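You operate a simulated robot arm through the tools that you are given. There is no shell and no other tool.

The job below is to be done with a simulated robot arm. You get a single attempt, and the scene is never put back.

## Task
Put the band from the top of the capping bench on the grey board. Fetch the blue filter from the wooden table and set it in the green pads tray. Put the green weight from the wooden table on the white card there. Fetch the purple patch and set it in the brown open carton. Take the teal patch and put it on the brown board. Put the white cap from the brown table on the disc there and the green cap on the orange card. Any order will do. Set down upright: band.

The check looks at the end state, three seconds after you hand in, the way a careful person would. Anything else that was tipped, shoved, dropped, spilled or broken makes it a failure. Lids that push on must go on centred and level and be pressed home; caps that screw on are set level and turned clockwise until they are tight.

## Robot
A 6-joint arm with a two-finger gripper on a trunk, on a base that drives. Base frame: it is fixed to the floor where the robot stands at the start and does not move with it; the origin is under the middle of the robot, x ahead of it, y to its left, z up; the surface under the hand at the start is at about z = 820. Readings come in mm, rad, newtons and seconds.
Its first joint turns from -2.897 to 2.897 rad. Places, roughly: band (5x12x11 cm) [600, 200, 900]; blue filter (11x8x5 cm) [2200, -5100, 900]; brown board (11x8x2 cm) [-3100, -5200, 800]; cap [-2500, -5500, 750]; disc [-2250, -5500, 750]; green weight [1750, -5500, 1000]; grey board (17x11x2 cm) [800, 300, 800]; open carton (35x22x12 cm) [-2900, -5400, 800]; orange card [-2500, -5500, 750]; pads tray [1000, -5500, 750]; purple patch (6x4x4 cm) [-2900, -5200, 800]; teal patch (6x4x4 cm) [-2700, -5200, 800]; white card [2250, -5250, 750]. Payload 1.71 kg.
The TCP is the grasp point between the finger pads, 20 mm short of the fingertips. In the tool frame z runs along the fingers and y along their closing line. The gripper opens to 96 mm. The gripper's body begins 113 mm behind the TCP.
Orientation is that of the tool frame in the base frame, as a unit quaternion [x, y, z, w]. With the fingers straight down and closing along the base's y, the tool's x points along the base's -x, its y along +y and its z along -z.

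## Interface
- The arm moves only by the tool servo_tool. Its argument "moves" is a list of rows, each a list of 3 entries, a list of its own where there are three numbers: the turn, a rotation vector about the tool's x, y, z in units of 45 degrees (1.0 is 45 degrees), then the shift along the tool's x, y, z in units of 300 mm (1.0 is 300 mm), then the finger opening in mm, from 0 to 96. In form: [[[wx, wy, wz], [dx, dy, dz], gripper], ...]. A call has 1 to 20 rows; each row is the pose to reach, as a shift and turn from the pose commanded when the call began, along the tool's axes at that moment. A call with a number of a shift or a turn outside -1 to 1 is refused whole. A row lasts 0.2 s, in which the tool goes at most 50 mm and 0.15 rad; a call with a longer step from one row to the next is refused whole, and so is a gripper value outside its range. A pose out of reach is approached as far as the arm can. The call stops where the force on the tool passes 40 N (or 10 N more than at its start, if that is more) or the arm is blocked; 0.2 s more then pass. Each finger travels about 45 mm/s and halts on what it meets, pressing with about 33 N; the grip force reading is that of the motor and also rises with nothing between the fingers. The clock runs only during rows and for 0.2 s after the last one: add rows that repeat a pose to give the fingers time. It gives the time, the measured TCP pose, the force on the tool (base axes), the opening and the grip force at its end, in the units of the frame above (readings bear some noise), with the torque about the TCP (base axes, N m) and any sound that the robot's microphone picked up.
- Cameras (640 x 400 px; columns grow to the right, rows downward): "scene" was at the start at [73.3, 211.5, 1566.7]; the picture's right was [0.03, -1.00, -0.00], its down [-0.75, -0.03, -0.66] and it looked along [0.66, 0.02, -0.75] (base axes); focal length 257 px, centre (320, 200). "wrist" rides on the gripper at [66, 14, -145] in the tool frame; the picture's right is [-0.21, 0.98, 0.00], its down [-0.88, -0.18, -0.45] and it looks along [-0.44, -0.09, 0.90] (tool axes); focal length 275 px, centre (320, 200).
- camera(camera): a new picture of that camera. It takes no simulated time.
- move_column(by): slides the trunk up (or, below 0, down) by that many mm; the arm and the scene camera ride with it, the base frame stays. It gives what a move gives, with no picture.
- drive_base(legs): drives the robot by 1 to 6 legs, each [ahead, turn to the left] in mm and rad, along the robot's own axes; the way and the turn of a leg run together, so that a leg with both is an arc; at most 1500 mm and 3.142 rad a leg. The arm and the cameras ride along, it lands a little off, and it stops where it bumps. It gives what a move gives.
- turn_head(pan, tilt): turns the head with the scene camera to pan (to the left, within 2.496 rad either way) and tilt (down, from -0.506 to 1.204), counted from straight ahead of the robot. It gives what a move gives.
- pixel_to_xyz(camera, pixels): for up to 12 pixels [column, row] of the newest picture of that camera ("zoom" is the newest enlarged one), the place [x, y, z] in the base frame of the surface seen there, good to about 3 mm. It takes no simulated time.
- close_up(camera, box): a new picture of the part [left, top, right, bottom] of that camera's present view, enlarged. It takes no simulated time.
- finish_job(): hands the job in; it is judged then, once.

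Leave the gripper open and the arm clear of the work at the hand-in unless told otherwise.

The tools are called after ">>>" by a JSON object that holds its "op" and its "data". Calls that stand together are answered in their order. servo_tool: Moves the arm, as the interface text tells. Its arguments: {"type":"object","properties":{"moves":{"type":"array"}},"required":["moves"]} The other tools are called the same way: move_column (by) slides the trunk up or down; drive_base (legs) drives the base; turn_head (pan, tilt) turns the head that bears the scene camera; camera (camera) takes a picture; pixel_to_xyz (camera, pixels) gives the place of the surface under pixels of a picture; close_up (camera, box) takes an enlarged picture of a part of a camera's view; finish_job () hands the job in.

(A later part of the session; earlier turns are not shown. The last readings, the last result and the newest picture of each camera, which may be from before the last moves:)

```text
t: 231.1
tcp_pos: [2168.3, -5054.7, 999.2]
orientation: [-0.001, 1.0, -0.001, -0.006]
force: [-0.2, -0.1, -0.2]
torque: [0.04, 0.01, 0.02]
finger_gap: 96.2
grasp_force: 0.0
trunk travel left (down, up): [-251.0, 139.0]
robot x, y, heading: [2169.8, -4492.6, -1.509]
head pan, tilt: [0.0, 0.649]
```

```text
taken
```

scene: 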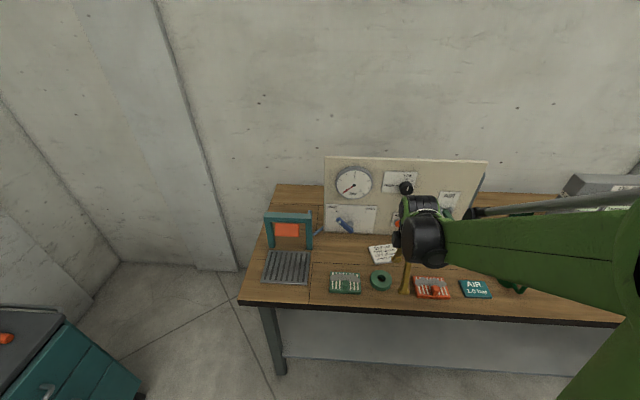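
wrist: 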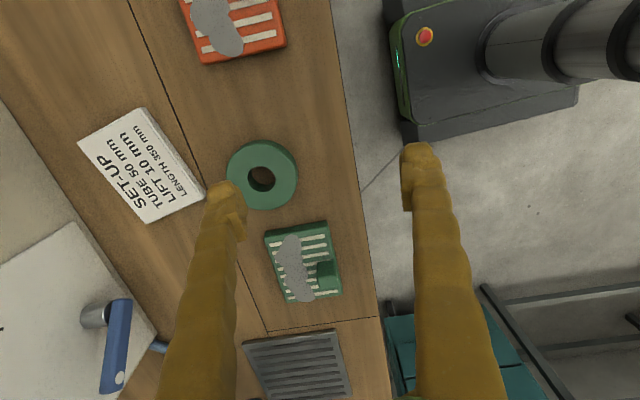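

The tool is upright and above the ring's near side. I'll enlarge the ring in the wrist view and measure its edges.

>>> {"op": "close_up", "data": {"camera": "wrist", "box": [202, 130, 322, 220]}}

>>> {"op": "pixel_to_xyz", "data": {"camera": "zoom", "pixels": [[320, 240], [200, 80], [380, 60], [135, 180], [140, 220], [480, 200], [450, 130], [250, 370], [400, 320], [290, 50], [230, 150], [360, 330]]}}

```text
4.44 times, centred on (262, 175) of wrist
```

zoom: 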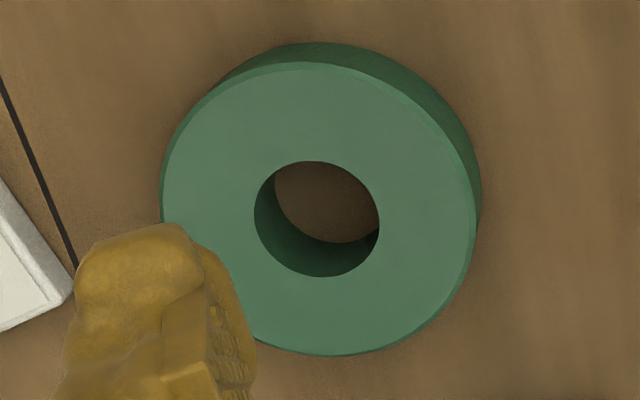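

```text
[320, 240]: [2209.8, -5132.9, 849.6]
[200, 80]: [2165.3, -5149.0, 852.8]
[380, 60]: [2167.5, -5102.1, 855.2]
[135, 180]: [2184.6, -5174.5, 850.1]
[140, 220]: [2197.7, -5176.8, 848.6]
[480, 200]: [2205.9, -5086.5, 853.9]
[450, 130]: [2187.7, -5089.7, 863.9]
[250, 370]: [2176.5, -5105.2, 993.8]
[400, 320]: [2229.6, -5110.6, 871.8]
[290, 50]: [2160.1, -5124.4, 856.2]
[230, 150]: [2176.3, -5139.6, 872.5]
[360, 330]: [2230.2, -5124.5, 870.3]
```

>>> {"op": "pixel_to_xyz", "data": {"camera": "zoom", "pixels": [[172, 200], [468, 220], [305, 70], [345, 348], [260, 215], [372, 230], [310, 168], [330, 270]]}}

```text
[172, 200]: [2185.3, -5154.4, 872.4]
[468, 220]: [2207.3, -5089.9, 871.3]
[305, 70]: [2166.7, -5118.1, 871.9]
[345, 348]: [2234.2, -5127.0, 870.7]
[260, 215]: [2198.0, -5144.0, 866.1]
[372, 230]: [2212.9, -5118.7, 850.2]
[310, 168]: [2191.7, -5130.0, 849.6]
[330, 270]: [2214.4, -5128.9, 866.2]
```

The ring's centre is at (2199,-5122), about 70 mm across, with its top at 871.5. I'll bring the open fingers over it with the tips just above its top.

>>> {"op": "servo_tool", "data": {"moves": [[[0, 0, 0], [-0.053, -0.112, 0], 96], [[0, 0, 0], [-0.107, -0.224, 0.03], 96], [[0, 0, 0], [-0.107, -0.224, 0.13], 96], [[0, 0, 0], [-0.107, -0.224, 0.22], 96], [[0, 0, 0], [-0.107, -0.224, 0.31], 96], [[0, 0, 0], [-0.107, -0.224, 0.31], 96]]}}

>>> {"op": "camera", "data": {"camera": "wrist"}}

```text
t: 232.5
tcp_pos: [2201.1, -5119.2, 906.4]
orientation: [0.0, 1.0, -0.001, -0.005]
force: [-0.2, -0.4, -0.4]
torque: [0.05, -0.01, 0.01]
finger_gap: 95.8
grasp_force: 0.1
trunk travel left (down, up): [-251.0, 139.0]
robot x, y, heading: [2173.5, -4496.4, -1.51]
head pan, tilt: [0.0, 0.649]
```

```text
taken
```

wrist: 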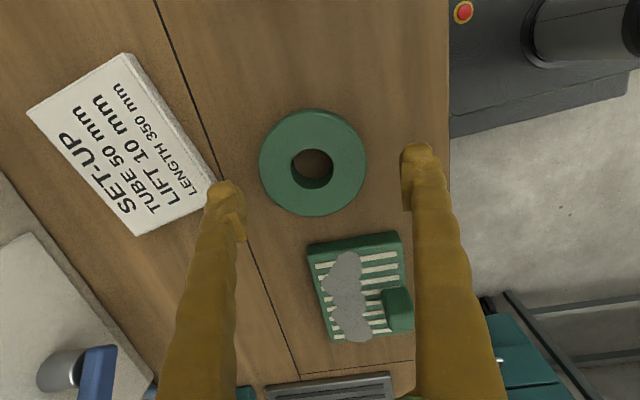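

The ring is about 5 mm off in x and y from the TCP. I'll correct that, narrow to 88 and go down around it.

>>> {"op": "servo_tool", "data": {"moves": [[[0, 0, 0], [0.013, -0.014, 0], 88], [[0, 0, 0], [0.013, -0.014, 0.04], 88], [[0, 0, 0], [0.013, -0.014, 0.08], 88], [[0, 0, 0], [0.013, -0.014, 0.108], 88], [[0, 0, 0], [0.013, -0.014, 0.108], 88]]}}

>>> {"op": "camera", "data": {"camera": "wrist"}}

```text
t: 233.7
tcp_pos: [2196.2, -5124.2, 874.6]
orientation: [-0.001, 1.0, -0.001, -0.004]
force: [-0.5, -0.2, 0.3]
torque: [0.01, 0.01, -0.01]
finger_gap: 87.9
grasp_force: 0.1
trunk travel left (down, up): [-251.0, 139.0]
robot x, y, heading: [2166.6, -4495.4, -1.508]
head pan, tilt: [0.0, 0.649]
```

```text
taken
```

wrist: 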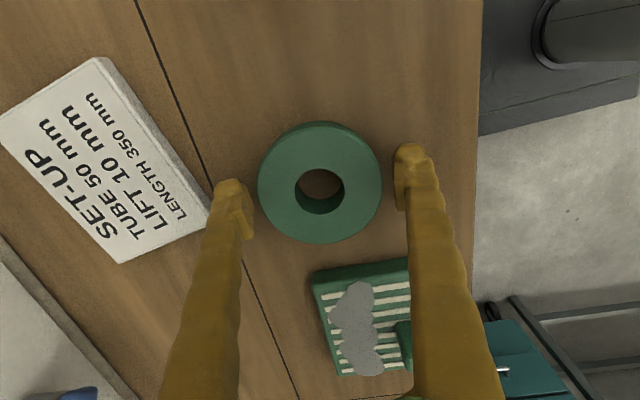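

The ring sits centrally between the fingers. I'll close on its diameter.

>>> {"op": "servo_tool", "data": {"moves": [[[0, 0, 0], [0, 0, 0], 78], [[0, 0, 0], [0, 0, 0], 68], [[0, 0, 0], [0, 0, 0], 55], [[0, 0, 0], [0, 0, 0], 55], [[0, 0, 0], [0, 0, 0], 55]]}}

>>> {"op": "servo_tool", "data": {"moves": [[[0, 0, 0], [0, 0, -0.03], 55], [[0, 0, 0], [0, 0, -0.1], 55], [[0, 0, 0], [0, 0, -0.2], 55], [[0, 0, 0], [0, 0, -0.2], 55]]}}

>>> {"op": "camera", "data": {"camera": "wrist"}}

>>> {"op": "close_up", "data": {"camera": "scene", "box": [320, 200, 440, 310]}}

```text
t: 234.9
tcp_pos: [2195.7, -5125.6, 874.6]
orientation: [-0.002, 1.0, 0.0, -0.005]
force: [-0.9, 0.3, 1.5]
torque: [0.01, -0.01, -0.06]
finger_gap: 74.7
grasp_force: 33.3
trunk travel left (down, up): [-251.0, 139.0]
robot x, y, heading: [2168.8, -4494.2, -1.506]
head pan, tilt: [0.0, 0.649]
```

```text
t: 235.9
tcp_pos: [2196.4, -5127.7, 935.0]
orientation: [-0.001, 1.0, 0.0, -0.006]
force: [0.6, 0.2, -1.8]
torque: [-0.05, 0.02, -0.02]
finger_gap: 74.7
grasp_force: 33.1
trunk travel left (down, up): [-251.0, 139.0]
robot x, y, heading: [2167.9, -4494.5, -1.51]
head pan, tilt: [0.0, 0.649]
```

```text
taken
```

wrist: 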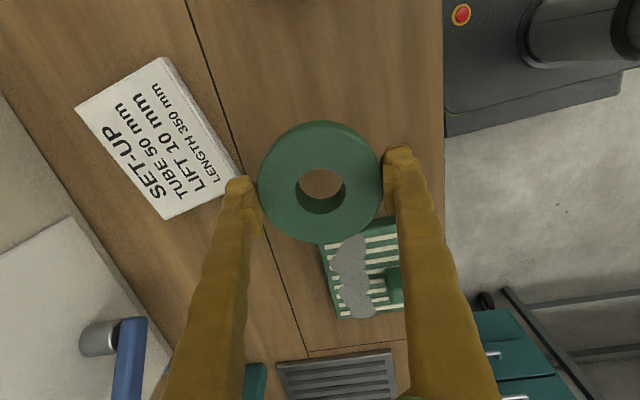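

```text
3.64 times, centred on (380, 255) of scene
```

zoom: 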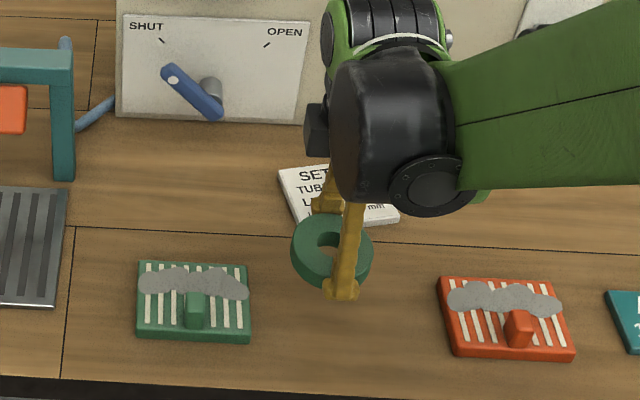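

The ring is held flat. Before moving it over the card, I'll measure how far the wrist's rear parts reach towards the panel.

>>> {"op": "pixel_to_xyz", "data": {"camera": "zoom", "pixels": [[335, 20], [390, 10], [318, 130], [340, 50], [445, 30], [435, 15], [410, 35], [400, 100], [355, 10], [330, 150]]}}

>>> {"op": "close_up", "data": {"camera": "scene", "box": [370, 170, 470, 270]}}

```text
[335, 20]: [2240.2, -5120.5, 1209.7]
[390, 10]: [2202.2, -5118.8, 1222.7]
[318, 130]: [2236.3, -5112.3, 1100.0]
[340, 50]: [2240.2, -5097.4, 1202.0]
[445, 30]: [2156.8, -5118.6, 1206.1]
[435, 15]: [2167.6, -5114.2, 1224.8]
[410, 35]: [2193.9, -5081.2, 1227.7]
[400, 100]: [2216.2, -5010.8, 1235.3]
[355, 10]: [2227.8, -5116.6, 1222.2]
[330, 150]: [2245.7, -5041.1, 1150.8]
```

```text
4.00 times, centred on (420, 220) of scene
```

zoom: 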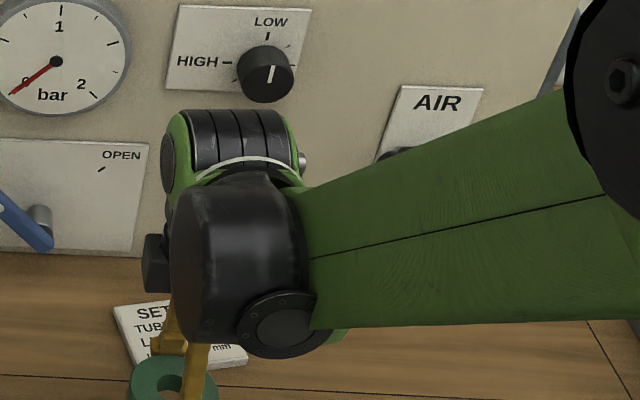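

The rear of the wrist reaches about 50 mm behind the TCP, so y≈-5245 keeps about 25 mm from the knob. I'll move over the card and lower to just above contact (TCP ≈ 892).

>>> {"op": "servo_tool", "data": {"moves": [[[0, 0, 0], [0.033, -0.13, 0], 55], [[0, 0, 0], [0.066, -0.26, 0], 55], [[0, 0, 0], [0.098, -0.391, 0], 55], [[0, 0, 0], [0.098, -0.391, 0], 55]]}}

>>> {"op": "camera", "data": {"camera": "wrist"}}

>>> {"op": "close_up", "data": {"camera": "scene", "box": [320, 170, 440, 290]}}

```text
t: 236.9
tcp_pos: [2167.6, -5240.7, 934.7]
orientation: [-0.001, 1.0, -0.001, -0.005]
force: [0.3, -1.1, -2.3]
torque: [0.01, 0.01, 0.01]
finger_gap: 74.9
grasp_force: 33.4
trunk travel left (down, up): [-251.0, 139.0]
robot x, y, heading: [2164.8, -4494.5, -1.502]
head pan, tilt: [0.0, 0.649]
```

```text
taken
```

wrist: 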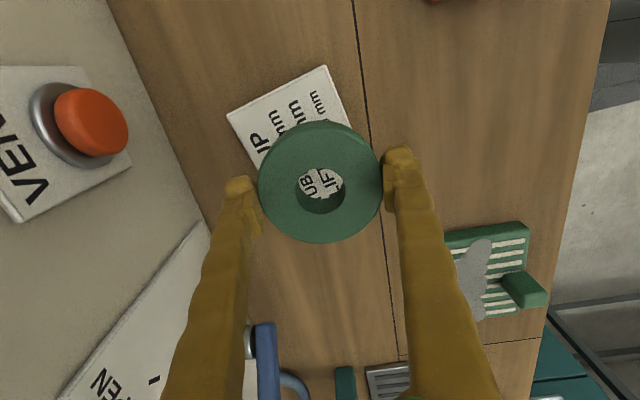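

```text
3.33 times, centred on (380, 230) of scene
```

zoom: 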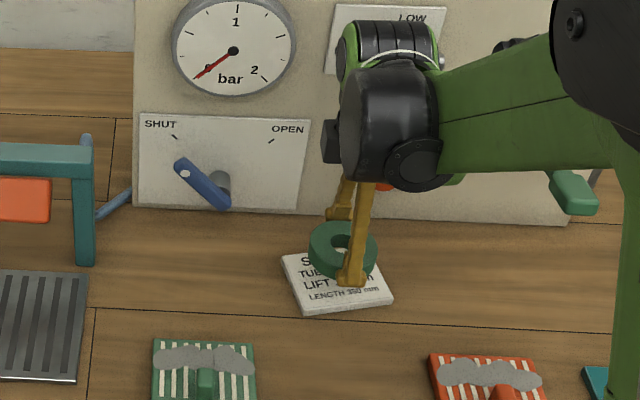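

The card's middle is at about (2163,-5249). I'll nudge a few millimetres towards it and lower to about 6 mm above contact.

>>> {"op": "servo_tool", "data": {"moves": [[[0, 0, 0], [0.015, -0.016, 0.03], 55], [[0, 0, 0], [0.015, -0.016, 0.08], 55], [[0, 0, 0], [0.015, -0.016, 0.14], 55], [[0, 0, 0], [0.015, -0.016, 0.14], 55]]}}

>>> {"op": "servo_tool", "data": {"moves": [[[0, 0, 0], [0, 0, 0.006], 55], [[0, 0, 0], [0, 0, 0.012], 55], [[0, 0, 0], [0, 0, 0.012], 55]]}}

>>> {"op": "close_up", "data": {"camera": "scene", "box": [340, 210, 440, 290]}}

```text
t: 237.9
tcp_pos: [2162.7, -5248.2, 891.9]
orientation: [-0.001, 1.0, -0.001, -0.005]
force: [-0.4, -0.4, -0.7]
torque: [0.0, -0.05, -0.01]
finger_gap: 74.5
grasp_force: 32.5
trunk travel left (down, up): [-251.0, 139.0]
robot x, y, heading: [2169.1, -4496.8, -1.509]
head pan, tilt: [0.0, 0.649]
```

```text
t: 238.7
tcp_pos: [2163.1, -5247.2, 888.7]
orientation: [-0.001, 1.0, 0.0, -0.006]
force: [-0.4, -0.1, -2.0]
torque: [0.01, -0.03, 0.01]
finger_gap: 74.2
grasp_force: 33.1
trunk travel left (down, up): [-251.0, 139.0]
robot x, y, heading: [2166.2, -4498.7, -1.512]
head pan, tilt: [0.0, 0.649]
```

```text
5.00 times, centred on (390, 250) of scene
```

zoom: 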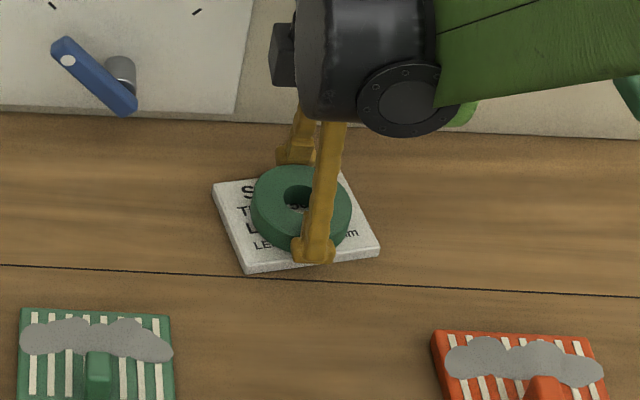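

The ring is flat, centred over the card. I'll step down 1 mm at a time until contact.

>>> {"op": "servo_tool", "data": {"moves": [[[0, 0, 0], [0, 0, 0.004], 55], [[0, 0, 0], [0, 0, 0.004], 55]]}}

>>> {"op": "servo_tool", "data": {"moves": [[[0, 0, 0], [0, 0, 0.004], 55], [[0, 0, 0], [0, 0, 0.004], 55]]}}

>>> {"op": "servo_tool", "data": {"moves": [[[0, 0, 0], [0, 0, 0.003], 55], [[0, 0, 0], [0, 0, 0.003], 55]]}}

```text
t: 239.3
tcp_pos: [2163.3, -5247.1, 887.7]
orientation: [-0.001, 1.0, -0.001, -0.006]
force: [-0.9, 0.0, -1.4]
torque: [-0.02, 0.0, -0.05]
finger_gap: 74.4
grasp_force: 33.3
trunk travel left (down, up): [-251.0, 139.0]
robot x, y, heading: [2168.3, -4493.7, -1.506]
head pan, tilt: [0.0, 0.649]
```

```text
t: 239.9
tcp_pos: [2162.9, -5247.2, 887.9]
orientation: [-0.002, 1.0, -0.001, -0.006]
force: [3.4, -0.8, 12.5]
torque: [0.02, -0.13, -0.03]
finger_gap: 74.5
grasp_force: 33.5
trunk travel left (down, up): [-251.0, 139.0]
robot x, y, heading: [2165.9, -4491.6, -1.506]
head pan, tilt: [0.0, 0.649]
```

```text
t: 240.5
tcp_pos: [2162.6, -5246.0, 887.0]
orientation: [-0.001, 1.0, -0.001, -0.005]
force: [6.0, -11.9, 34.2]
torque: [-0.28, -0.19, -0.05]
finger_gap: 74.6
grasp_force: 32.6
trunk travel left (down, up): [-251.0, 139.0]
robot x, y, heading: [2165.5, -4496.9, -1.504]
head pan, tilt: [0.0, 0.649]
```

The ring rests on the card. I'll ease off, open, then rise and draw back.

>>> {"op": "servo_tool", "data": {"moves": [[[0, 0, 0], [0, 0, -0.004], 55], [[0, 0, 0], [0, 0, -0.004], 76], [[0, 0, 0], [0, 0, -0.004], 82], [[0, 0, 0], [0, 0, -0.004], 90], [[0, 0, 0], [0, 0, -0.004], 90], [[0, 0, 0], [0, 0, -0.05], 90], [[0, 0, 0], [0, 0, -0.13], 90], [[0, 0, 0], [0, 0, -0.26], 90], [[0, 0, 0], [0, 0, -0.4], 90], [[0, 0, 0], [0, 0.15, -0.5], 90], [[0, 0, 0], [0, 0.3, -0.55], 90], [[0, 0, 0], [0, 0.45, -0.6], 90], [[0, 0, 0], [0, 0.6, -0.65], 90], [[0, 0, 0], [0, 0.6, -0.65], 90]]}}

>>> {"op": "close_up", "data": {"camera": "scene", "box": [340, 210, 440, 290]}}

>>> {"op": "camera", "data": {"camera": "wrist"}}

```text
refused: row 10 steps farther than a row can; nothing moved
```

```text
5.00 times, centred on (390, 250) of scene
```

zoom: 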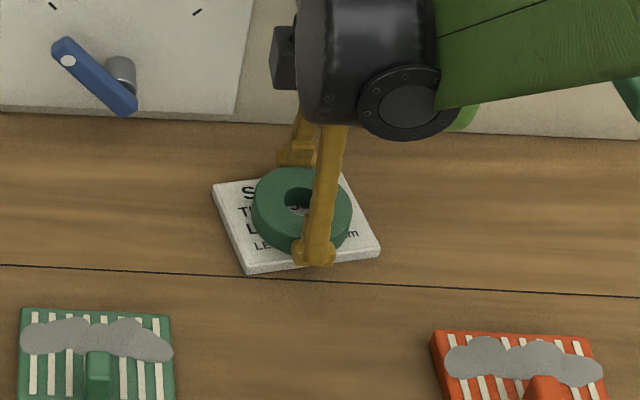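

```text
taken
```

wrist: 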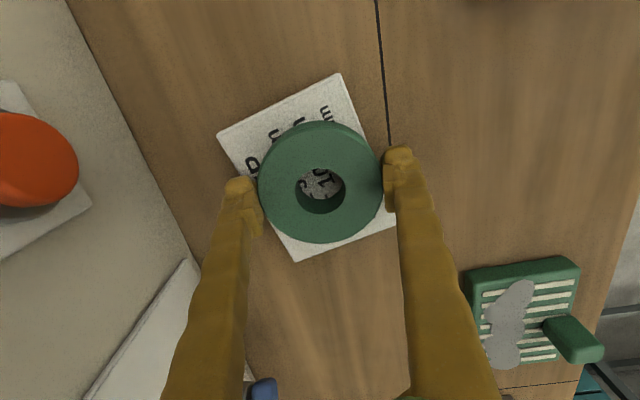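

One row stepped too far, so nothing moved. The ring sits nicely on the card, and I'll resend with smaller steps.

>>> {"op": "servo_tool", "data": {"moves": [[[0, 0, 0], [0, 0, -0.004], 55], [[0, 0, 0], [0, 0, -0.004], 76], [[0, 0, 0], [0, 0, -0.004], 82], [[0, 0, 0], [0, 0, -0.004], 90], [[0, 0, 0], [0, 0, -0.004], 90], [[0, 0, 0], [0, 0, -0.05], 90], [[0, 0, 0], [0, 0, -0.13], 90], [[0, 0, 0], [0, 0, -0.26], 90], [[0, 0, 0], [0, 0, -0.39], 90], [[0, 0, 0], [0, 0.13, -0.45], 90], [[0, 0, 0], [0, 0.27, -0.5], 90], [[0, 0, 0], [0, 0.41, -0.55], 90], [[0, 0, 0], [0, 0.55, -0.6], 90], [[0, 0, 0], [0, 0.69, -0.65], 90], [[0, 0, 0], [0, 0.69, -0.65], 90]]}}

>>> {"op": "close_up", "data": {"camera": "scene", "box": [340, 210, 440, 290]}}

>>> {"op": "camera", "data": {"camera": "scene"}}

```text
t: 243.7
tcp_pos: [2164.1, -5042.6, 1082.3]
orientation: [-0.001, 1.0, -0.001, -0.005]
force: [-0.4, 0.1, 0.4]
torque: [-0.03, 0.0, -0.03]
finger_gap: 90.4
grasp_force: 0.1
trunk travel left (down, up): [-251.0, 139.0]
robot x, y, heading: [2170.1, -4495.4, -1.513]
head pan, tilt: [0.0, 0.649]
```

```text
5.00 times, centred on (390, 250) of scene
```

zoom: 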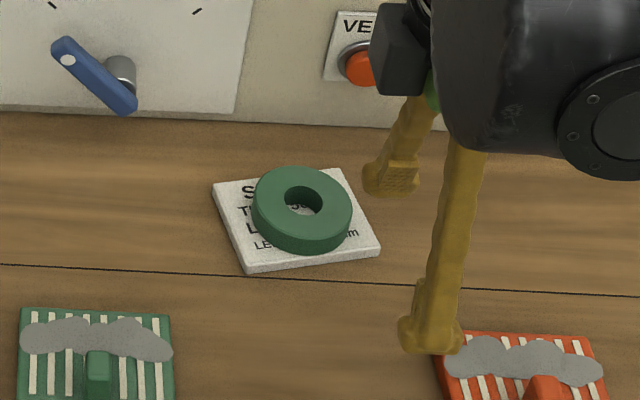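

```text
taken
```

scene: 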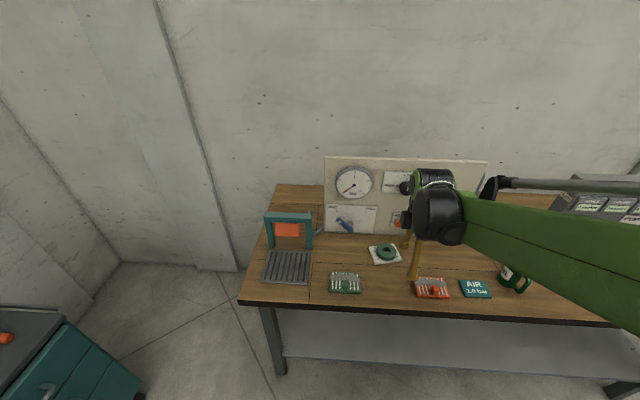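

The green weight lies flat and centred on the white card. Next comes the brown table at the far -x end. I'll draw the arm in, turn to face -x and look down the aisle.

>>> {"op": "servo_tool", "data": {"moves": [[[0, 0, 0], [0, 0.12, 0], 60], [[0, 0, 0], [0, 0.24, 0], 60], [[0, 0, 0], [0, 0.36, 0], 60], [[0, 0, 0], [0, 0.36, 0], 60]]}}

>>> {"op": "drive_base", "data": {"legs": [[0, -1.63]]}}

>>> {"op": "turn_head", "data": {"pan": 0.25, "tilt": 0.3}}

>>> {"op": "camera", "data": {"camera": "scene"}}

>>> {"op": "pixel_to_xyz", "data": {"camera": "scene", "pixels": [[60, 220], [120, 200], [180, 180], [200, 250], [250, 200], [300, 200], [300, 250], [350, 200], [400, 200], [450, 200], [500, 200], [250, 300]]}}

```text
t: 244.7
tcp_pos: [2163.8, -4934.4, 1080.7]
orientation: [-0.001, 1.0, 0.0, -0.005]
force: [0.1, 0.9, 0.4]
torque: [-0.06, 0.0, -0.02]
finger_gap: 59.7
grasp_force: 0.1
trunk travel left (down, up): [-251.0, 139.0]
robot x, y, heading: [2164.0, -4496.7, -1.509]
head pan, tilt: [0.0, 0.649]
```

```text
t: 251.3
tcp_pos: [1727.6, -4449.6, 1080.8]
orientation: [0.739, 0.674, 0.004, -0.005]
force: [-0.4, 0.0, 0.2]
torque: [0.02, 0.01, -0.01]
finger_gap: 60.0
grasp_force: 0.0
trunk travel left (down, up): [-251.0, 139.0]
robot x, y, heading: [2168.3, -4496.7, 3.111]
head pan, tilt: [0.0, 0.649]
```

```text
t: 252.1
tcp_pos: [1732.3, -4448.3, 1081.3]
orientation: [0.739, 0.674, 0.003, -0.005]
force: [0.3, 0.5, 0.2]
torque: [-0.03, 0.04, 0.01]
finger_gap: 60.0
grasp_force: 0.0
trunk travel left (down, up): [-251.0, 139.0]
robot x, y, heading: [2165.8, -4495.6, 3.111]
head pan, tilt: [0.25, 0.3]
```

```text
taken
```

scene: 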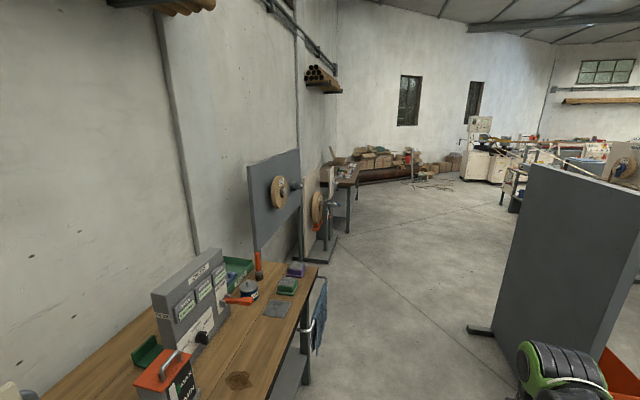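

```text
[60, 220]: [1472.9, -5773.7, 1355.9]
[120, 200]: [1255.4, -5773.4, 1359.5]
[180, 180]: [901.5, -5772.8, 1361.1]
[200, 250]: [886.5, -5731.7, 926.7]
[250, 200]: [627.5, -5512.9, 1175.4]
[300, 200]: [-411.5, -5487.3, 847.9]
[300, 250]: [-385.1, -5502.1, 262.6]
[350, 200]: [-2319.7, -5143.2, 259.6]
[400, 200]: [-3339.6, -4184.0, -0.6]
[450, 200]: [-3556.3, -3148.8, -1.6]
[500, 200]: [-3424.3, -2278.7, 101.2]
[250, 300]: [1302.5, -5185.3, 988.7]
```

The aisle along y≈-4500 is clear, and the brown table with boxes shows beyond at (350,175). I'll drive along it.

>>> {"op": "pixel_to_xyz", "data": {"camera": "scene", "pixels": [[472, 330], [500, 335], [530, 170], [600, 350], [320, 180], [345, 180], [355, 170], [348, 225], [320, 320]]}}

>>> {"op": "drive_base", "data": {"legs": [[0, 0.04], [1400, 0], [1400, 0]]}}

>>> {"op": "camera", "data": {"camera": "scene"}}

```text
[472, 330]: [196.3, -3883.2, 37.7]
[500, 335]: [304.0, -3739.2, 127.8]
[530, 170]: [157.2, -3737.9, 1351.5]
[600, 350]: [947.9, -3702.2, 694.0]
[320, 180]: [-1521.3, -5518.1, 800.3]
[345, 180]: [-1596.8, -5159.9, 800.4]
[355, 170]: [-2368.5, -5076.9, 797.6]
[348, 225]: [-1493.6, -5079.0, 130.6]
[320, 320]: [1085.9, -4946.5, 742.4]
```

```text
t: 271.3
tcp_pos: [-1062.8, -4379.9, 1085.5]
orientation: [0.736, 0.677, -0.002, -0.01]
force: [0.2, -0.4, -1.1]
torque: [-0.04, 0.02, -0.01]
finger_gap: 60.2
grasp_force: 0.2
trunk travel left (down, up): [-251.0, 139.0]
robot x, y, heading: [-637.6, -4423.9, 3.122]
head pan, tilt: [0.25, 0.3]
```

```text
taken
```

scene: 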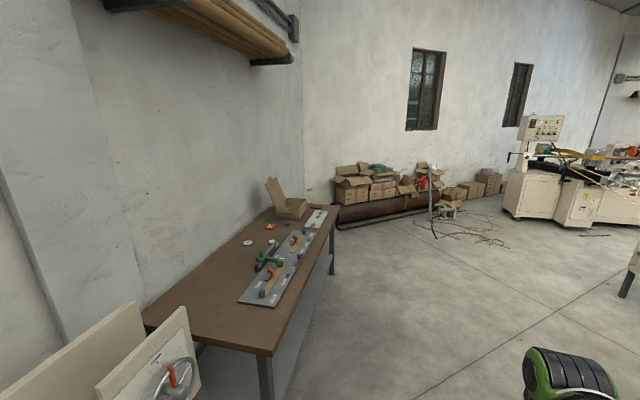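

The brown table is ahead on the left, with an open carton at its far end near (288,205). I'll enlarge the tabletop.

>>> {"op": "close_up", "data": {"camera": "scene", "box": [220, 165, 360, 315]}}

>>> {"op": "close_up", "data": {"camera": "scene", "box": [230, 170, 350, 260]}}

>>> {"op": "pixel_to_xyz", "data": {"camera": "zoom", "pixels": [[300, 170], [260, 80], [340, 190], [460, 220], [90, 320], [200, 250], [215, 305], [400, 300], [330, 400], [190, 350], [360, 340]]}}

```text
2.67 times, centred on (290, 240) of scene
```

zoom: 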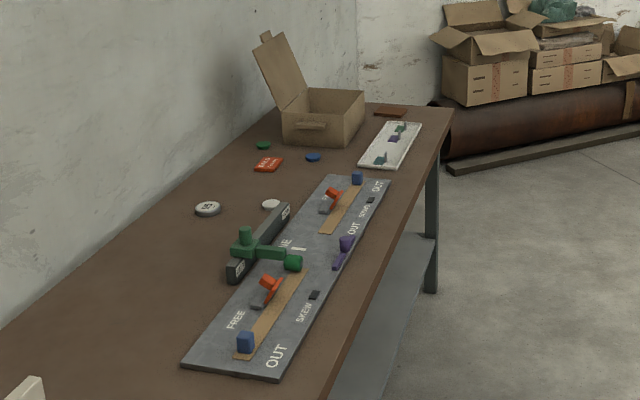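

```text
4.44 times, centred on (290, 215) of scene
```

zoom: 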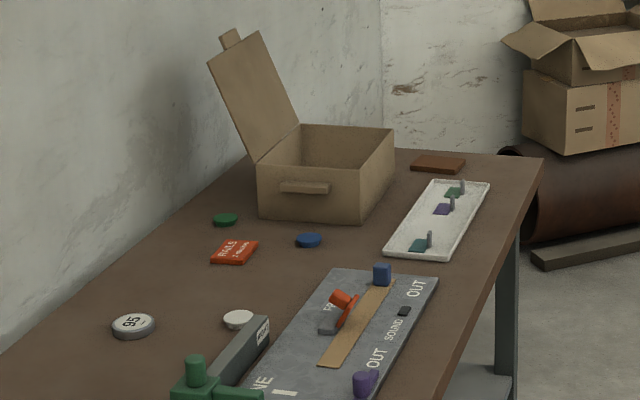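

```text
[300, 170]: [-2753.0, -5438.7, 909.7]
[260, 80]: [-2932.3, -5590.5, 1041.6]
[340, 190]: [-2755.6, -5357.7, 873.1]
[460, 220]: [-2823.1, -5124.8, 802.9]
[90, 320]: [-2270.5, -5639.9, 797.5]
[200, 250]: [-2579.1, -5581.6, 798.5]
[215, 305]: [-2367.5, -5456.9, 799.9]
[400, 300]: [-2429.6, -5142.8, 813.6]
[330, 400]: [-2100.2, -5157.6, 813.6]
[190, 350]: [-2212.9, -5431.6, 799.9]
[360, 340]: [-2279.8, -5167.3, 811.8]
```

I see: a white tray holding green, purple and teal patches, a brown board behind it, the carton, a green cap at (225,220), a blue cap at (308,240), an orange RAILS card at (235,250), a grey disc at (133,325) and a white cap at (238,320). I'll drive in front of the caps and face the table.

>>> {"op": "drive_base", "data": {"legs": [[1400, 0], [350, 0], [0, 1.59], [180, 0]]}}

>>> {"op": "turn_head", "data": {"pan": 0.0, "tilt": 0.65}}

>>> {"op": "camera", "data": {"camera": "scene"}}

>>> {"op": "camera", "data": {"camera": "wrist"}}

```text
t: 290.9
tcp_pos: [-2457.5, -4965.4, 1099.5]
orientation: [0.035, 0.999, -0.025, -0.006]
force: [0.0, 0.7, 0.1]
torque: [-0.04, 0.07, 0.03]
finger_gap: 60.0
grasp_force: 0.1
trunk travel left (down, up): [-251.0, 139.0]
robot x, y, heading: [-2419.5, -4575.7, -1.579]
head pan, tilt: [0.25, 0.3]
```

```text
t: 291.7
tcp_pos: [-2456.8, -4967.6, 1098.5]
orientation: [0.036, 0.999, -0.023, -0.005]
force: [-0.2, -0.5, -0.1]
torque: [0.16, 0.03, -0.02]
finger_gap: 60.0
grasp_force: 0.0
trunk travel left (down, up): [-251.0, 139.0]
robot x, y, heading: [-2423.5, -4577.4, -1.584]
head pan, tilt: [0.0, 0.649]
```

```text
taken
```

scene: 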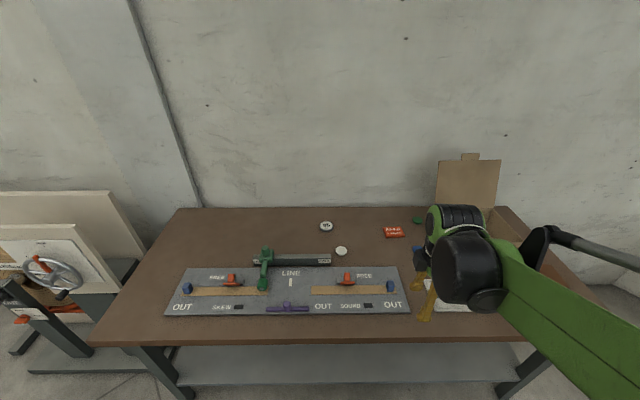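

```text
taken
```

wrist: 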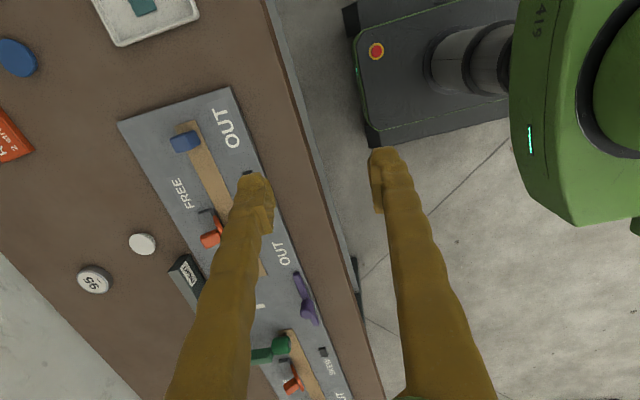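

Next I'll enlarge the caps, disc and orange card, and measure them.

>>> {"op": "close_up", "data": {"camera": "scene", "box": [310, 205, 430, 280]}}

>>> {"op": "pixel_to_xyz", "data": {"camera": "zoom", "pixels": [[85, 113], [50, 113], [120, 113], [85, 135], [165, 245], [138, 245], [195, 245], [445, 145], [395, 120], [500, 120], [565, 80], [590, 225]]}}

>>> {"op": "close_up", "data": {"camera": "wrist", "box": [60, 210, 220, 310]}}

>>> {"op": "pixel_to_xyz", "data": {"camera": "zoom", "pixels": [[135, 280], [135, 225], [75, 275], [190, 300], [130, 320], [330, 135], [330, 95], [285, 130], [380, 150], [330, 172], [200, 200]]}}

```text
5.33 times, centred on (370, 242) of scene
```

zoom: 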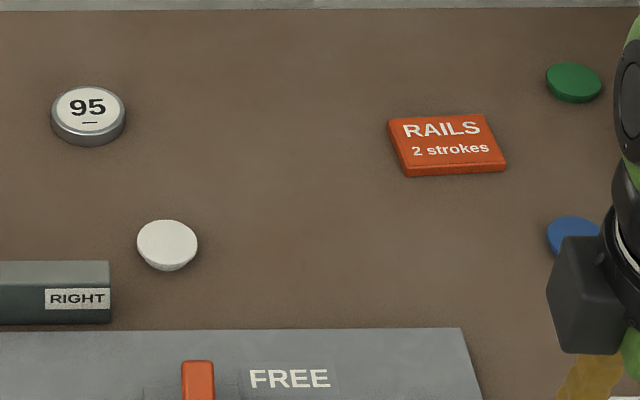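

```text
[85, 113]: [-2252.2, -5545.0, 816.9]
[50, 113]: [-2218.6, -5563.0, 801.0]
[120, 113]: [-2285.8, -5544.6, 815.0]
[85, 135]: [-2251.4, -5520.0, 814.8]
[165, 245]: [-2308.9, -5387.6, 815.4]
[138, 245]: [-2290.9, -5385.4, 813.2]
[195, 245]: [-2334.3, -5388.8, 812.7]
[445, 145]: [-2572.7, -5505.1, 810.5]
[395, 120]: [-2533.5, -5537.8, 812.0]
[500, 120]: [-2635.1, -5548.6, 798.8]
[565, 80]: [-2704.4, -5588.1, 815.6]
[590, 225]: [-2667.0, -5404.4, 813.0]
```

```text
4.00 times, centred on (140, 260) of wrist
```

zoom: 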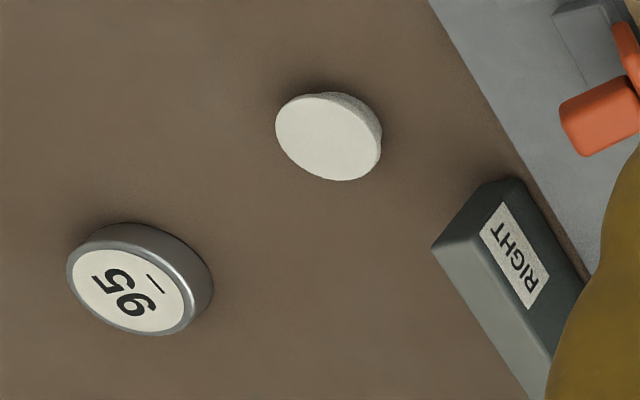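

```text
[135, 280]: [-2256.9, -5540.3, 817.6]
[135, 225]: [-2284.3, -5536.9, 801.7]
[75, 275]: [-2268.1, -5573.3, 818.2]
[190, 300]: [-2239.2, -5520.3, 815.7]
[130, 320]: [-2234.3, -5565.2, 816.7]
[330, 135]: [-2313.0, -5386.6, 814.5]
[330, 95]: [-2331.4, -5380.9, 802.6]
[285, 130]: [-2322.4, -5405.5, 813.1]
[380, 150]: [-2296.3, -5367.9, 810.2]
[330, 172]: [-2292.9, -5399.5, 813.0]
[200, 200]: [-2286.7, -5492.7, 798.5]
```

The white cap is centred at (-2313,-5387), about 46 mm across, z 799–815. The 95 disc is at (-2253,-5543) with its top at 817.5. I'll drive 115 mm nearer for reach.

>>> {"op": "drive_base", "data": {"legs": [[115, 0]]}}

>>> {"op": "servo_tool", "data": {"moves": [[[-0.006, -0.001, -0.01], [-0.062, -0.106, 0.03], 70], [[-0.012, -0.003, -0.02], [-0.124, -0.211, 0.07], 70], [[-0.02, -0.005, -0.03], [-0.186, -0.317, 0.13], 70], [[-0.026, -0.007, -0.04], [-0.248, -0.423, 0.19], 70], [[-0.032, -0.008, -0.05], [-0.31, -0.528, 0.26], 70], [[-0.04, -0.01, -0.06], [-0.372, -0.634, 0.33], 70], [[-0.045, -0.012, -0.07], [-0.434, -0.74, 0.41], 70], [[-0.05, -0.014, -0.08], [-0.496, -0.845, 0.49], 70], [[-0.058, -0.015, -0.092], [-0.558, -0.951, 0.567], 70], [[-0.058, -0.015, -0.092], [-0.558, -0.951, 0.567], 70]]}}

>>> {"op": "camera", "data": {"camera": "wrist"}}

>>> {"op": "camera", "data": {"camera": "scene"}}

```text
t: 293.1
tcp_pos: [-2460.1, -5097.3, 1092.4]
orientation: [0.036, 0.999, -0.018, -0.005]
force: [-0.3, -0.2, -0.7]
torque: [-0.01, 0.0, 0.01]
finger_gap: 59.7
grasp_force: 0.1
trunk travel left (down, up): [-251.0, 139.0]
robot x, y, heading: [-2420.2, -4689.2, -1.582]
head pan, tilt: [0.0, 0.649]
```

```text
t: 295.3
tcp_pos: [-2315.3, -5397.4, 934.6]
orientation: [0.0, 1.0, 0.004, 0.0]
force: [-0.7, -0.5, -0.6]
torque: [0.09, 0.01, 0.03]
finger_gap: 70.0
grasp_force: 0.1
trunk travel left (down, up): [-251.0, 139.0]
robot x, y, heading: [-2418.8, -4694.2, -1.583]
head pan, tilt: [0.0, 0.649]
```

```text
taken
```

wrist: 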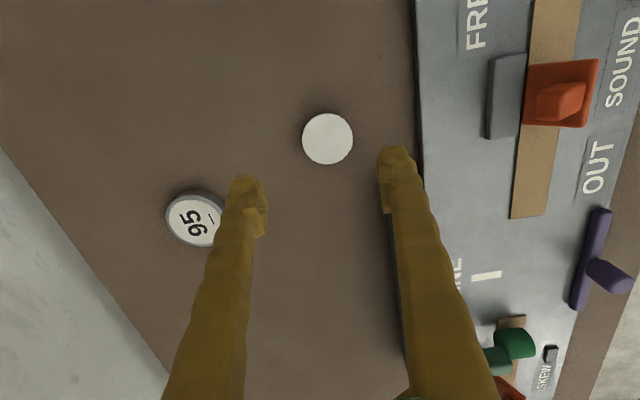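

```text
taken
```

scene: 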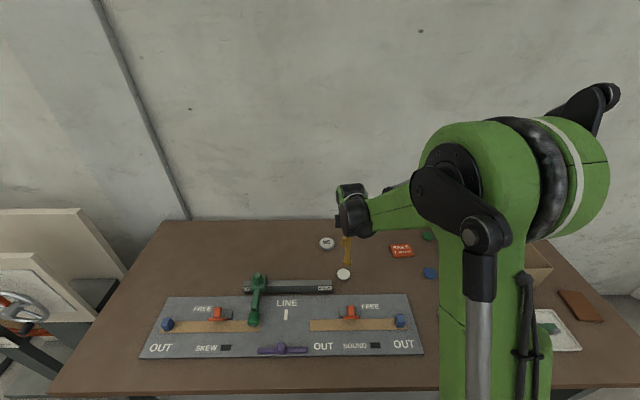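

>>> {"op": "close_up", "data": {"camera": "wrist", "box": [280, 90, 376, 180]}}

>>> {"op": "pixel_to_xyz", "data": {"camera": "wrist", "pixels": [[327, 138], [305, 138], [350, 138], [327, 116], [327, 161], [195, 218], [172, 215], [200, 198], [195, 240], [327, 166]]}}

```text
4.44 times, centred on (328, 135) of wrist
```

zoom: 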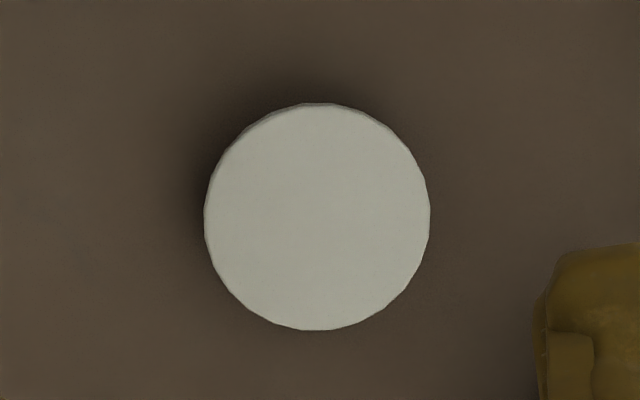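

```text
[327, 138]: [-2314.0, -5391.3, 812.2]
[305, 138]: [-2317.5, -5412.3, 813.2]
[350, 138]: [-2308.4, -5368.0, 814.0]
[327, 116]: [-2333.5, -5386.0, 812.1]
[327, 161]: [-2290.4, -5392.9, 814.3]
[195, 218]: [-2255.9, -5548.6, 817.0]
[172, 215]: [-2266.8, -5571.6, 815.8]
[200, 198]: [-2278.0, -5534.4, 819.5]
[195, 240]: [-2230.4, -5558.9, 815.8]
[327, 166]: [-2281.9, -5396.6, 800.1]
```

The cap's centre is (-2313,-5390) and its top z≈813.5. I'll descend to z≈850 first, then check.

>>> {"op": "servo_tool", "data": {"moves": [[[0, 0, 0], [-0.008, 0.023, 0.07], 70], [[0, 0, 0], [-0.008, 0.023, 0.14], 70], [[0, 0, 0], [-0.008, 0.023, 0.21], 70], [[0, 0, 0], [-0.008, 0.023, 0.28], 70], [[0, 0, 0], [-0.008, 0.023, 0.28], 70]]}}

>>> {"op": "camera", "data": {"camera": "wrist"}}

```text
t: 296.5
tcp_pos: [-2314.6, -5388.7, 847.3]
orientation: [0.0, 1.0, 0.004, 0.0]
force: [-0.2, -0.4, -0.3]
torque: [0.03, 0.02, 0.01]
finger_gap: 70.1
grasp_force: 0.1
trunk travel left (down, up): [-251.0, 139.0]
robot x, y, heading: [-2419.5, -4698.8, -1.584]
head pan, tilt: [0.0, 0.649]
```

```text
taken
```

wrist: 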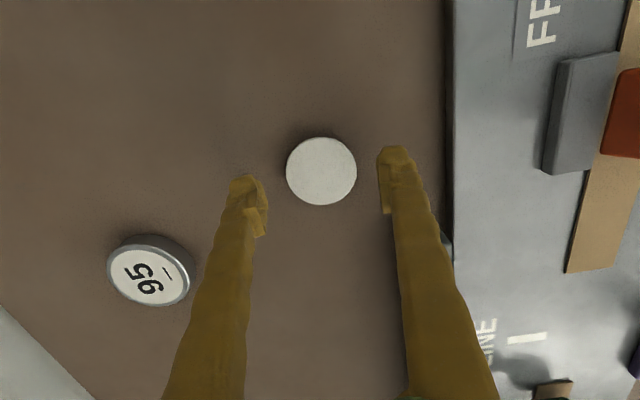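

The cap is centred between the fingers. I'll go down to z≈822 and close.

>>> {"op": "servo_tool", "data": {"moves": [[[0, 0, 0], [0, 0, 0.04], 70], [[0, 0, 0], [0, 0, 0.083], 70], [[0, 0, 0], [0, 0, 0.083], 70], [[0, 0, 0], [0, 0, 0.083], 55], [[0, 0, 0], [0, 0, 0.083], 40], [[0, 0, 0], [0, 0, 0.083], 35], [[0, 0, 0], [0, 0, 0.083], 35], [[0, 0, 0], [0, 0, 0.083], 35]]}}

>>> {"op": "close_up", "data": {"camera": "wrist", "box": [220, 100, 420, 240]}}

```text
t: 298.3
tcp_pos: [-2314.1, -5389.5, 824.8]
orientation: [0.0, 1.0, 0.003, 0.001]
force: [0.0, 0.4, 0.7]
torque: [-0.03, 0.01, -0.02]
finger_gap: 44.7
grasp_force: 33.3
trunk travel left (down, up): [-251.0, 139.0]
robot x, y, heading: [-2421.6, -4694.6, -1.585]
head pan, tilt: [0.0, 0.649]
```

```text
2.86 times, centred on (320, 170) of wrist
```

zoom: 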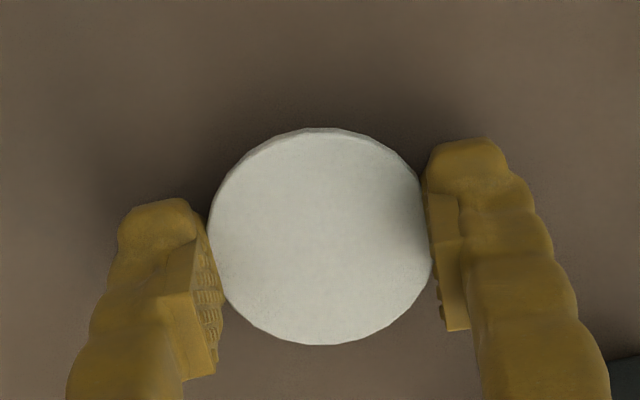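

The cap is gripped with a gap of 44.7 mm. I'll lift it 60 mm and carry it over the disc.

>>> {"op": "servo_tool", "data": {"moves": [[[0, 0, 0], [0, 0, -0.04], 35], [[0, 0, 0], [0, 0, -0.12], 35], [[0, 0, 0], [0, 0, -0.2], 35], [[0, 0, 0], [-0.05, -0.13, -0.2], 35], [[0, 0, 0], [-0.1, -0.26, -0.2], 35], [[0, 0, 0], [-0.15, -0.39, -0.2], 35], [[0, 0, 0], [-0.2, -0.522, -0.2], 35], [[0, 0, 0], [-0.2, -0.522, -0.2], 35], [[0, 0, 0], [-0.2, -0.522, -0.2], 35]]}}

>>> {"op": "camera", "data": {"camera": "wrist"}}

>>> {"op": "close_up", "data": {"camera": "scene", "box": [300, 200, 420, 280]}}

```text
t: 300.3
tcp_pos: [-2254.5, -5545.6, 882.5]
orientation: [0.0, 1.0, 0.003, 0.001]
force: [-0.3, 0.4, -0.2]
torque: [0.0, 0.0, 0.02]
finger_gap: 44.4
grasp_force: 32.5
trunk travel left (down, up): [-251.0, 139.0]
robot x, y, heading: [-2420.7, -4691.0, -1.586]
head pan, tilt: [0.0, 0.649]
```

```text
taken
```

wrist: 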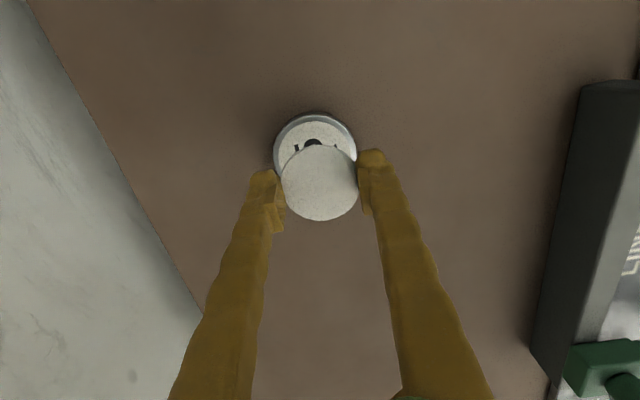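

```text
5.00 times, centred on (360, 240) of scene
```

zoom: 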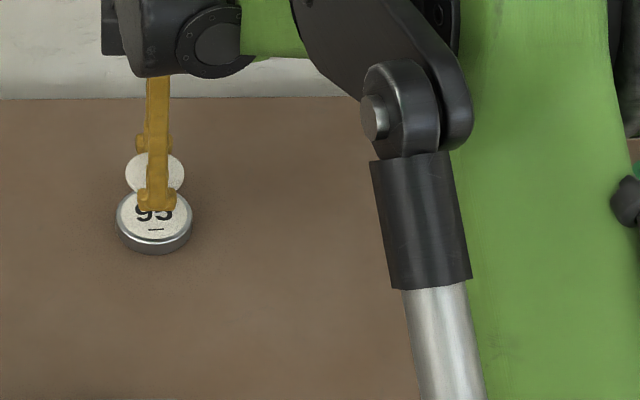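

I'll check the disc's rim in this closer wrist view to centre the cap well.

>>> {"op": "close_up", "data": {"camera": "wrist", "box": [256, 100, 376, 190]}}

>>> {"op": "pixel_to_xyz", "data": {"camera": "zoom", "pixels": [[95, 225], [140, 130], [200, 85], [265, 68], [330, 75], [390, 110], [440, 180], [450, 215], [100, 180]]}}

```text
4.44 times, centred on (316, 145) of wrist
```

zoom: 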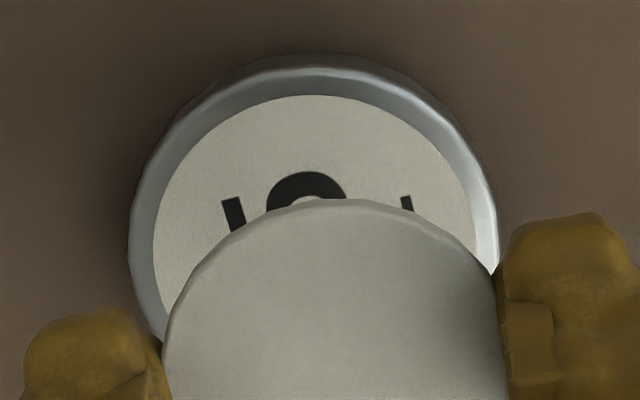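

```text
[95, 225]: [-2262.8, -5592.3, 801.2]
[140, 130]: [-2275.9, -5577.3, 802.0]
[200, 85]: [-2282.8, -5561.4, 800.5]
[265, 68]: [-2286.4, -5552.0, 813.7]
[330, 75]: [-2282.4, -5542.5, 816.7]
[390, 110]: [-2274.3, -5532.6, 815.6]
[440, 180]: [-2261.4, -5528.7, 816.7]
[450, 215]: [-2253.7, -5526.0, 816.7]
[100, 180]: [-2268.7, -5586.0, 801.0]
```

The disc's centre is about (-2255.5,-5549). I'll nudge 3.5 mm and lower to about 5 mm above contact.

>>> {"op": "servo_tool", "data": {"moves": [[[0, 0, 0], [0.003, -0.012, 0.03], 35], [[0, 0, 0], [0.003, -0.012, 0.07], 35], [[0, 0, 0], [0.003, -0.012, 0.115], 35], [[0, 0, 0], [0.003, -0.012, 0.115], 35]]}}

>>> {"op": "servo_tool", "data": {"moves": [[[0, 0, 0], [0, 0, 0.005], 35], [[0, 0, 0], [0, 0, 0.01], 35], [[0, 0, 0], [0, 0, 0.01], 35]]}}

>>> {"op": "close_up", "data": {"camera": "wrist", "box": [236, 100, 396, 230]}}

```text
t: 301.3
tcp_pos: [-2253.5, -5549.4, 847.5]
orientation: [0.0, 1.0, 0.003, 0.0]
force: [0.1, 0.0, 0.9]
torque: [0.0, 0.02, -0.02]
finger_gap: 44.3
grasp_force: 33.1
trunk travel left (down, up): [-251.0, 139.0]
robot x, y, heading: [-2419.0, -4692.6, -1.586]
head pan, tilt: [0.0, 0.649]
```

```text
t: 302.1
tcp_pos: [-2254.4, -5551.2, 844.5]
orientation: [0.0, 1.0, 0.003, 0.0]
force: [0.3, -1.0, 0.2]
torque: [0.02, -0.02, 0.0]
finger_gap: 44.5
grasp_force: 33.3
trunk travel left (down, up): [-251.0, 139.0]
robot x, y, heading: [-2423.7, -4692.8, -1.587]
head pan, tilt: [0.0, 0.649]
```

```text
3.08 times, centred on (316, 165) of wrist
```

zoom: 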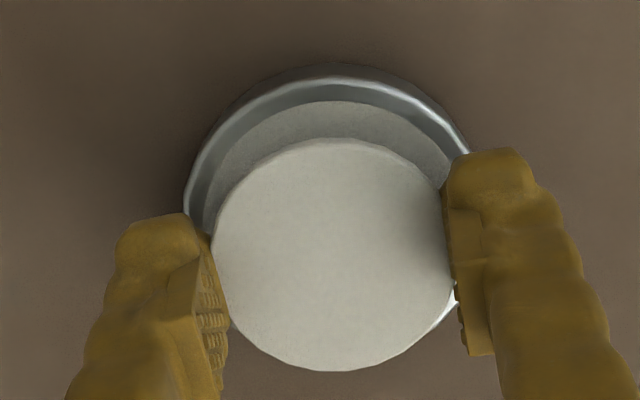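

The cap sits over the disc's face, well centred. I'll step down to contact.

>>> {"op": "servo_tool", "data": {"moves": [[[0, 0, 0], [0, 0, 0.004], 35], [[0, 0, 0], [0, 0, 0.004], 35]]}}

>>> {"op": "servo_tool", "data": {"moves": [[[0, 0, 0], [0, 0, 0.004], 35], [[0, 0, 0], [0, 0, 0.004], 35]]}}

>>> {"op": "servo_tool", "data": {"moves": [[[0, 0, 0], [0, 0, 0.003], 35], [[0, 0, 0], [0, 0, 0.003], 35]]}}

```text
t: 302.7
tcp_pos: [-2252.5, -5551.3, 844.2]
orientation: [-0.001, 1.0, 0.003, 0.001]
force: [0.2, 0.0, -0.6]
torque: [-0.02, 0.0, 0.0]
finger_gap: 44.2
grasp_force: 32.8
trunk travel left (down, up): [-251.0, 139.0]
robot x, y, heading: [-2420.3, -4696.7, -1.587]
head pan, tilt: [0.0, 0.649]
```

```text
t: 303.3
tcp_pos: [-2253.5, -5548.8, 843.4]
orientation: [0.001, 1.0, 0.004, 0.002]
force: [0.1, -0.2, 0.1]
torque: [0.0, 0.01, 0.02]
finger_gap: 44.4
grasp_force: 33.1
trunk travel left (down, up): [-251.0, 139.0]
robot x, y, heading: [-2417.4, -4692.0, -1.584]
head pan, tilt: [0.0, 0.649]
```

```text
t: 303.9
tcp_pos: [-2254.2, -5550.5, 841.9]
orientation: [0.001, 1.0, 0.004, 0.001]
force: [0.4, 0.0, -0.4]
torque: [0.01, 0.01, 0.02]
finger_gap: 44.2
grasp_force: 32.9
trunk travel left (down, up): [-251.0, 139.0]
robot x, y, heading: [-2422.1, -4695.5, -1.581]
head pan, tilt: [0.0, 0.649]
```

>>> {"op": "servo_tool", "data": {"moves": [[[0, 0, 0], [0, 0, 0.003], 35], [[0, 0, 0], [0, 0, 0.003], 35]]}}

>>> {"op": "servo_tool", "data": {"moves": [[[0, 0, 0], [0, 0, 0.003], 35], [[0, 0, 0], [0, 0, 0.003], 35]]}}

>>> {"op": "close_up", "data": {"camera": "scene", "box": [300, 210, 360, 270]}}

```text
t: 304.5
tcp_pos: [-2254.5, -5549.2, 841.8]
orientation: [0.0, 1.0, 0.003, 0.001]
force: [-0.7, 1.1, 0.7]
torque: [0.0, 0.01, 0.02]
finger_gap: 44.7
grasp_force: 33.3
trunk travel left (down, up): [-251.0, 139.0]
robot x, y, heading: [-2420.5, -4696.1, -1.585]
head pan, tilt: [0.0, 0.649]
```

```text
t: 305.1
tcp_pos: [-2254.5, -5549.4, 840.9]
orientation: [0.0, 1.0, 0.003, 0.0]
force: [0.1, 0.0, -1.0]
torque: [0.0, -0.01, 0.0]
finger_gap: 44.8
grasp_force: 32.9
trunk travel left (down, up): [-251.0, 139.0]
robot x, y, heading: [-2421.1, -4694.7, -1.588]
head pan, tilt: [0.0, 0.649]
```

```text
6.67 times, centred on (330, 240) of scene
```

zoom: 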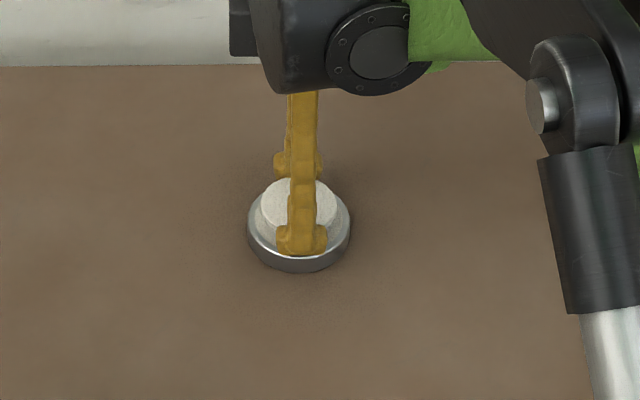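

It's still not touching. I'll continue in 1 mm steps.

>>> {"op": "servo_tool", "data": {"moves": [[[0, 0, 0], [0, 0, 0.003], 35], [[0, 0, 0], [0, 0, 0.003], 35]]}}

>>> {"op": "servo_tool", "data": {"moves": [[[0, 0, 0], [0, 0, 0.003], 35], [[0, 0, 0], [0, 0, 0.003], 35]]}}

>>> {"op": "servo_tool", "data": {"moves": [[[0, 0, 0], [0, 0, 0.003], 35], [[0, 0, 0], [0, 0, 0.003], 35]]}}

```text
t: 305.7
tcp_pos: [-2252.6, -5549.7, 839.5]
orientation: [0.0, 1.0, 0.003, 0.0]
force: [0.5, 1.0, 1.9]
torque: [0.03, -0.01, -0.01]
finger_gap: 44.8
grasp_force: 33.1
trunk travel left (down, up): [-251.0, 139.0]
robot x, y, heading: [-2423.0, -4694.0, -1.585]
head pan, tilt: [0.0, 0.649]
```

```text
t: 306.3
tcp_pos: [-2253.8, -5549.4, 839.1]
orientation: [-0.001, 1.0, 0.003, 0.001]
force: [0.4, -0.2, 13.4]
torque: [-0.07, -0.04, 0.03]
finger_gap: 44.2
grasp_force: 32.8
trunk travel left (down, up): [-251.0, 139.0]
robot x, y, heading: [-2423.2, -4691.8, -1.584]
head pan, tilt: [0.0, 0.649]
```

```text
t: 306.9
tcp_pos: [-2254.0, -5548.9, 838.8]
orientation: [-0.001, 1.0, 0.003, 0.001]
force: [0.6, -3.8, 22.5]
torque: [-0.15, -0.02, 0.01]
finger_gap: 44.3
grasp_force: 33.1
trunk travel left (down, up): [-251.0, 139.0]
robot x, y, heading: [-2419.7, -4694.7, -1.58]
head pan, tilt: [0.0, 0.649]
```

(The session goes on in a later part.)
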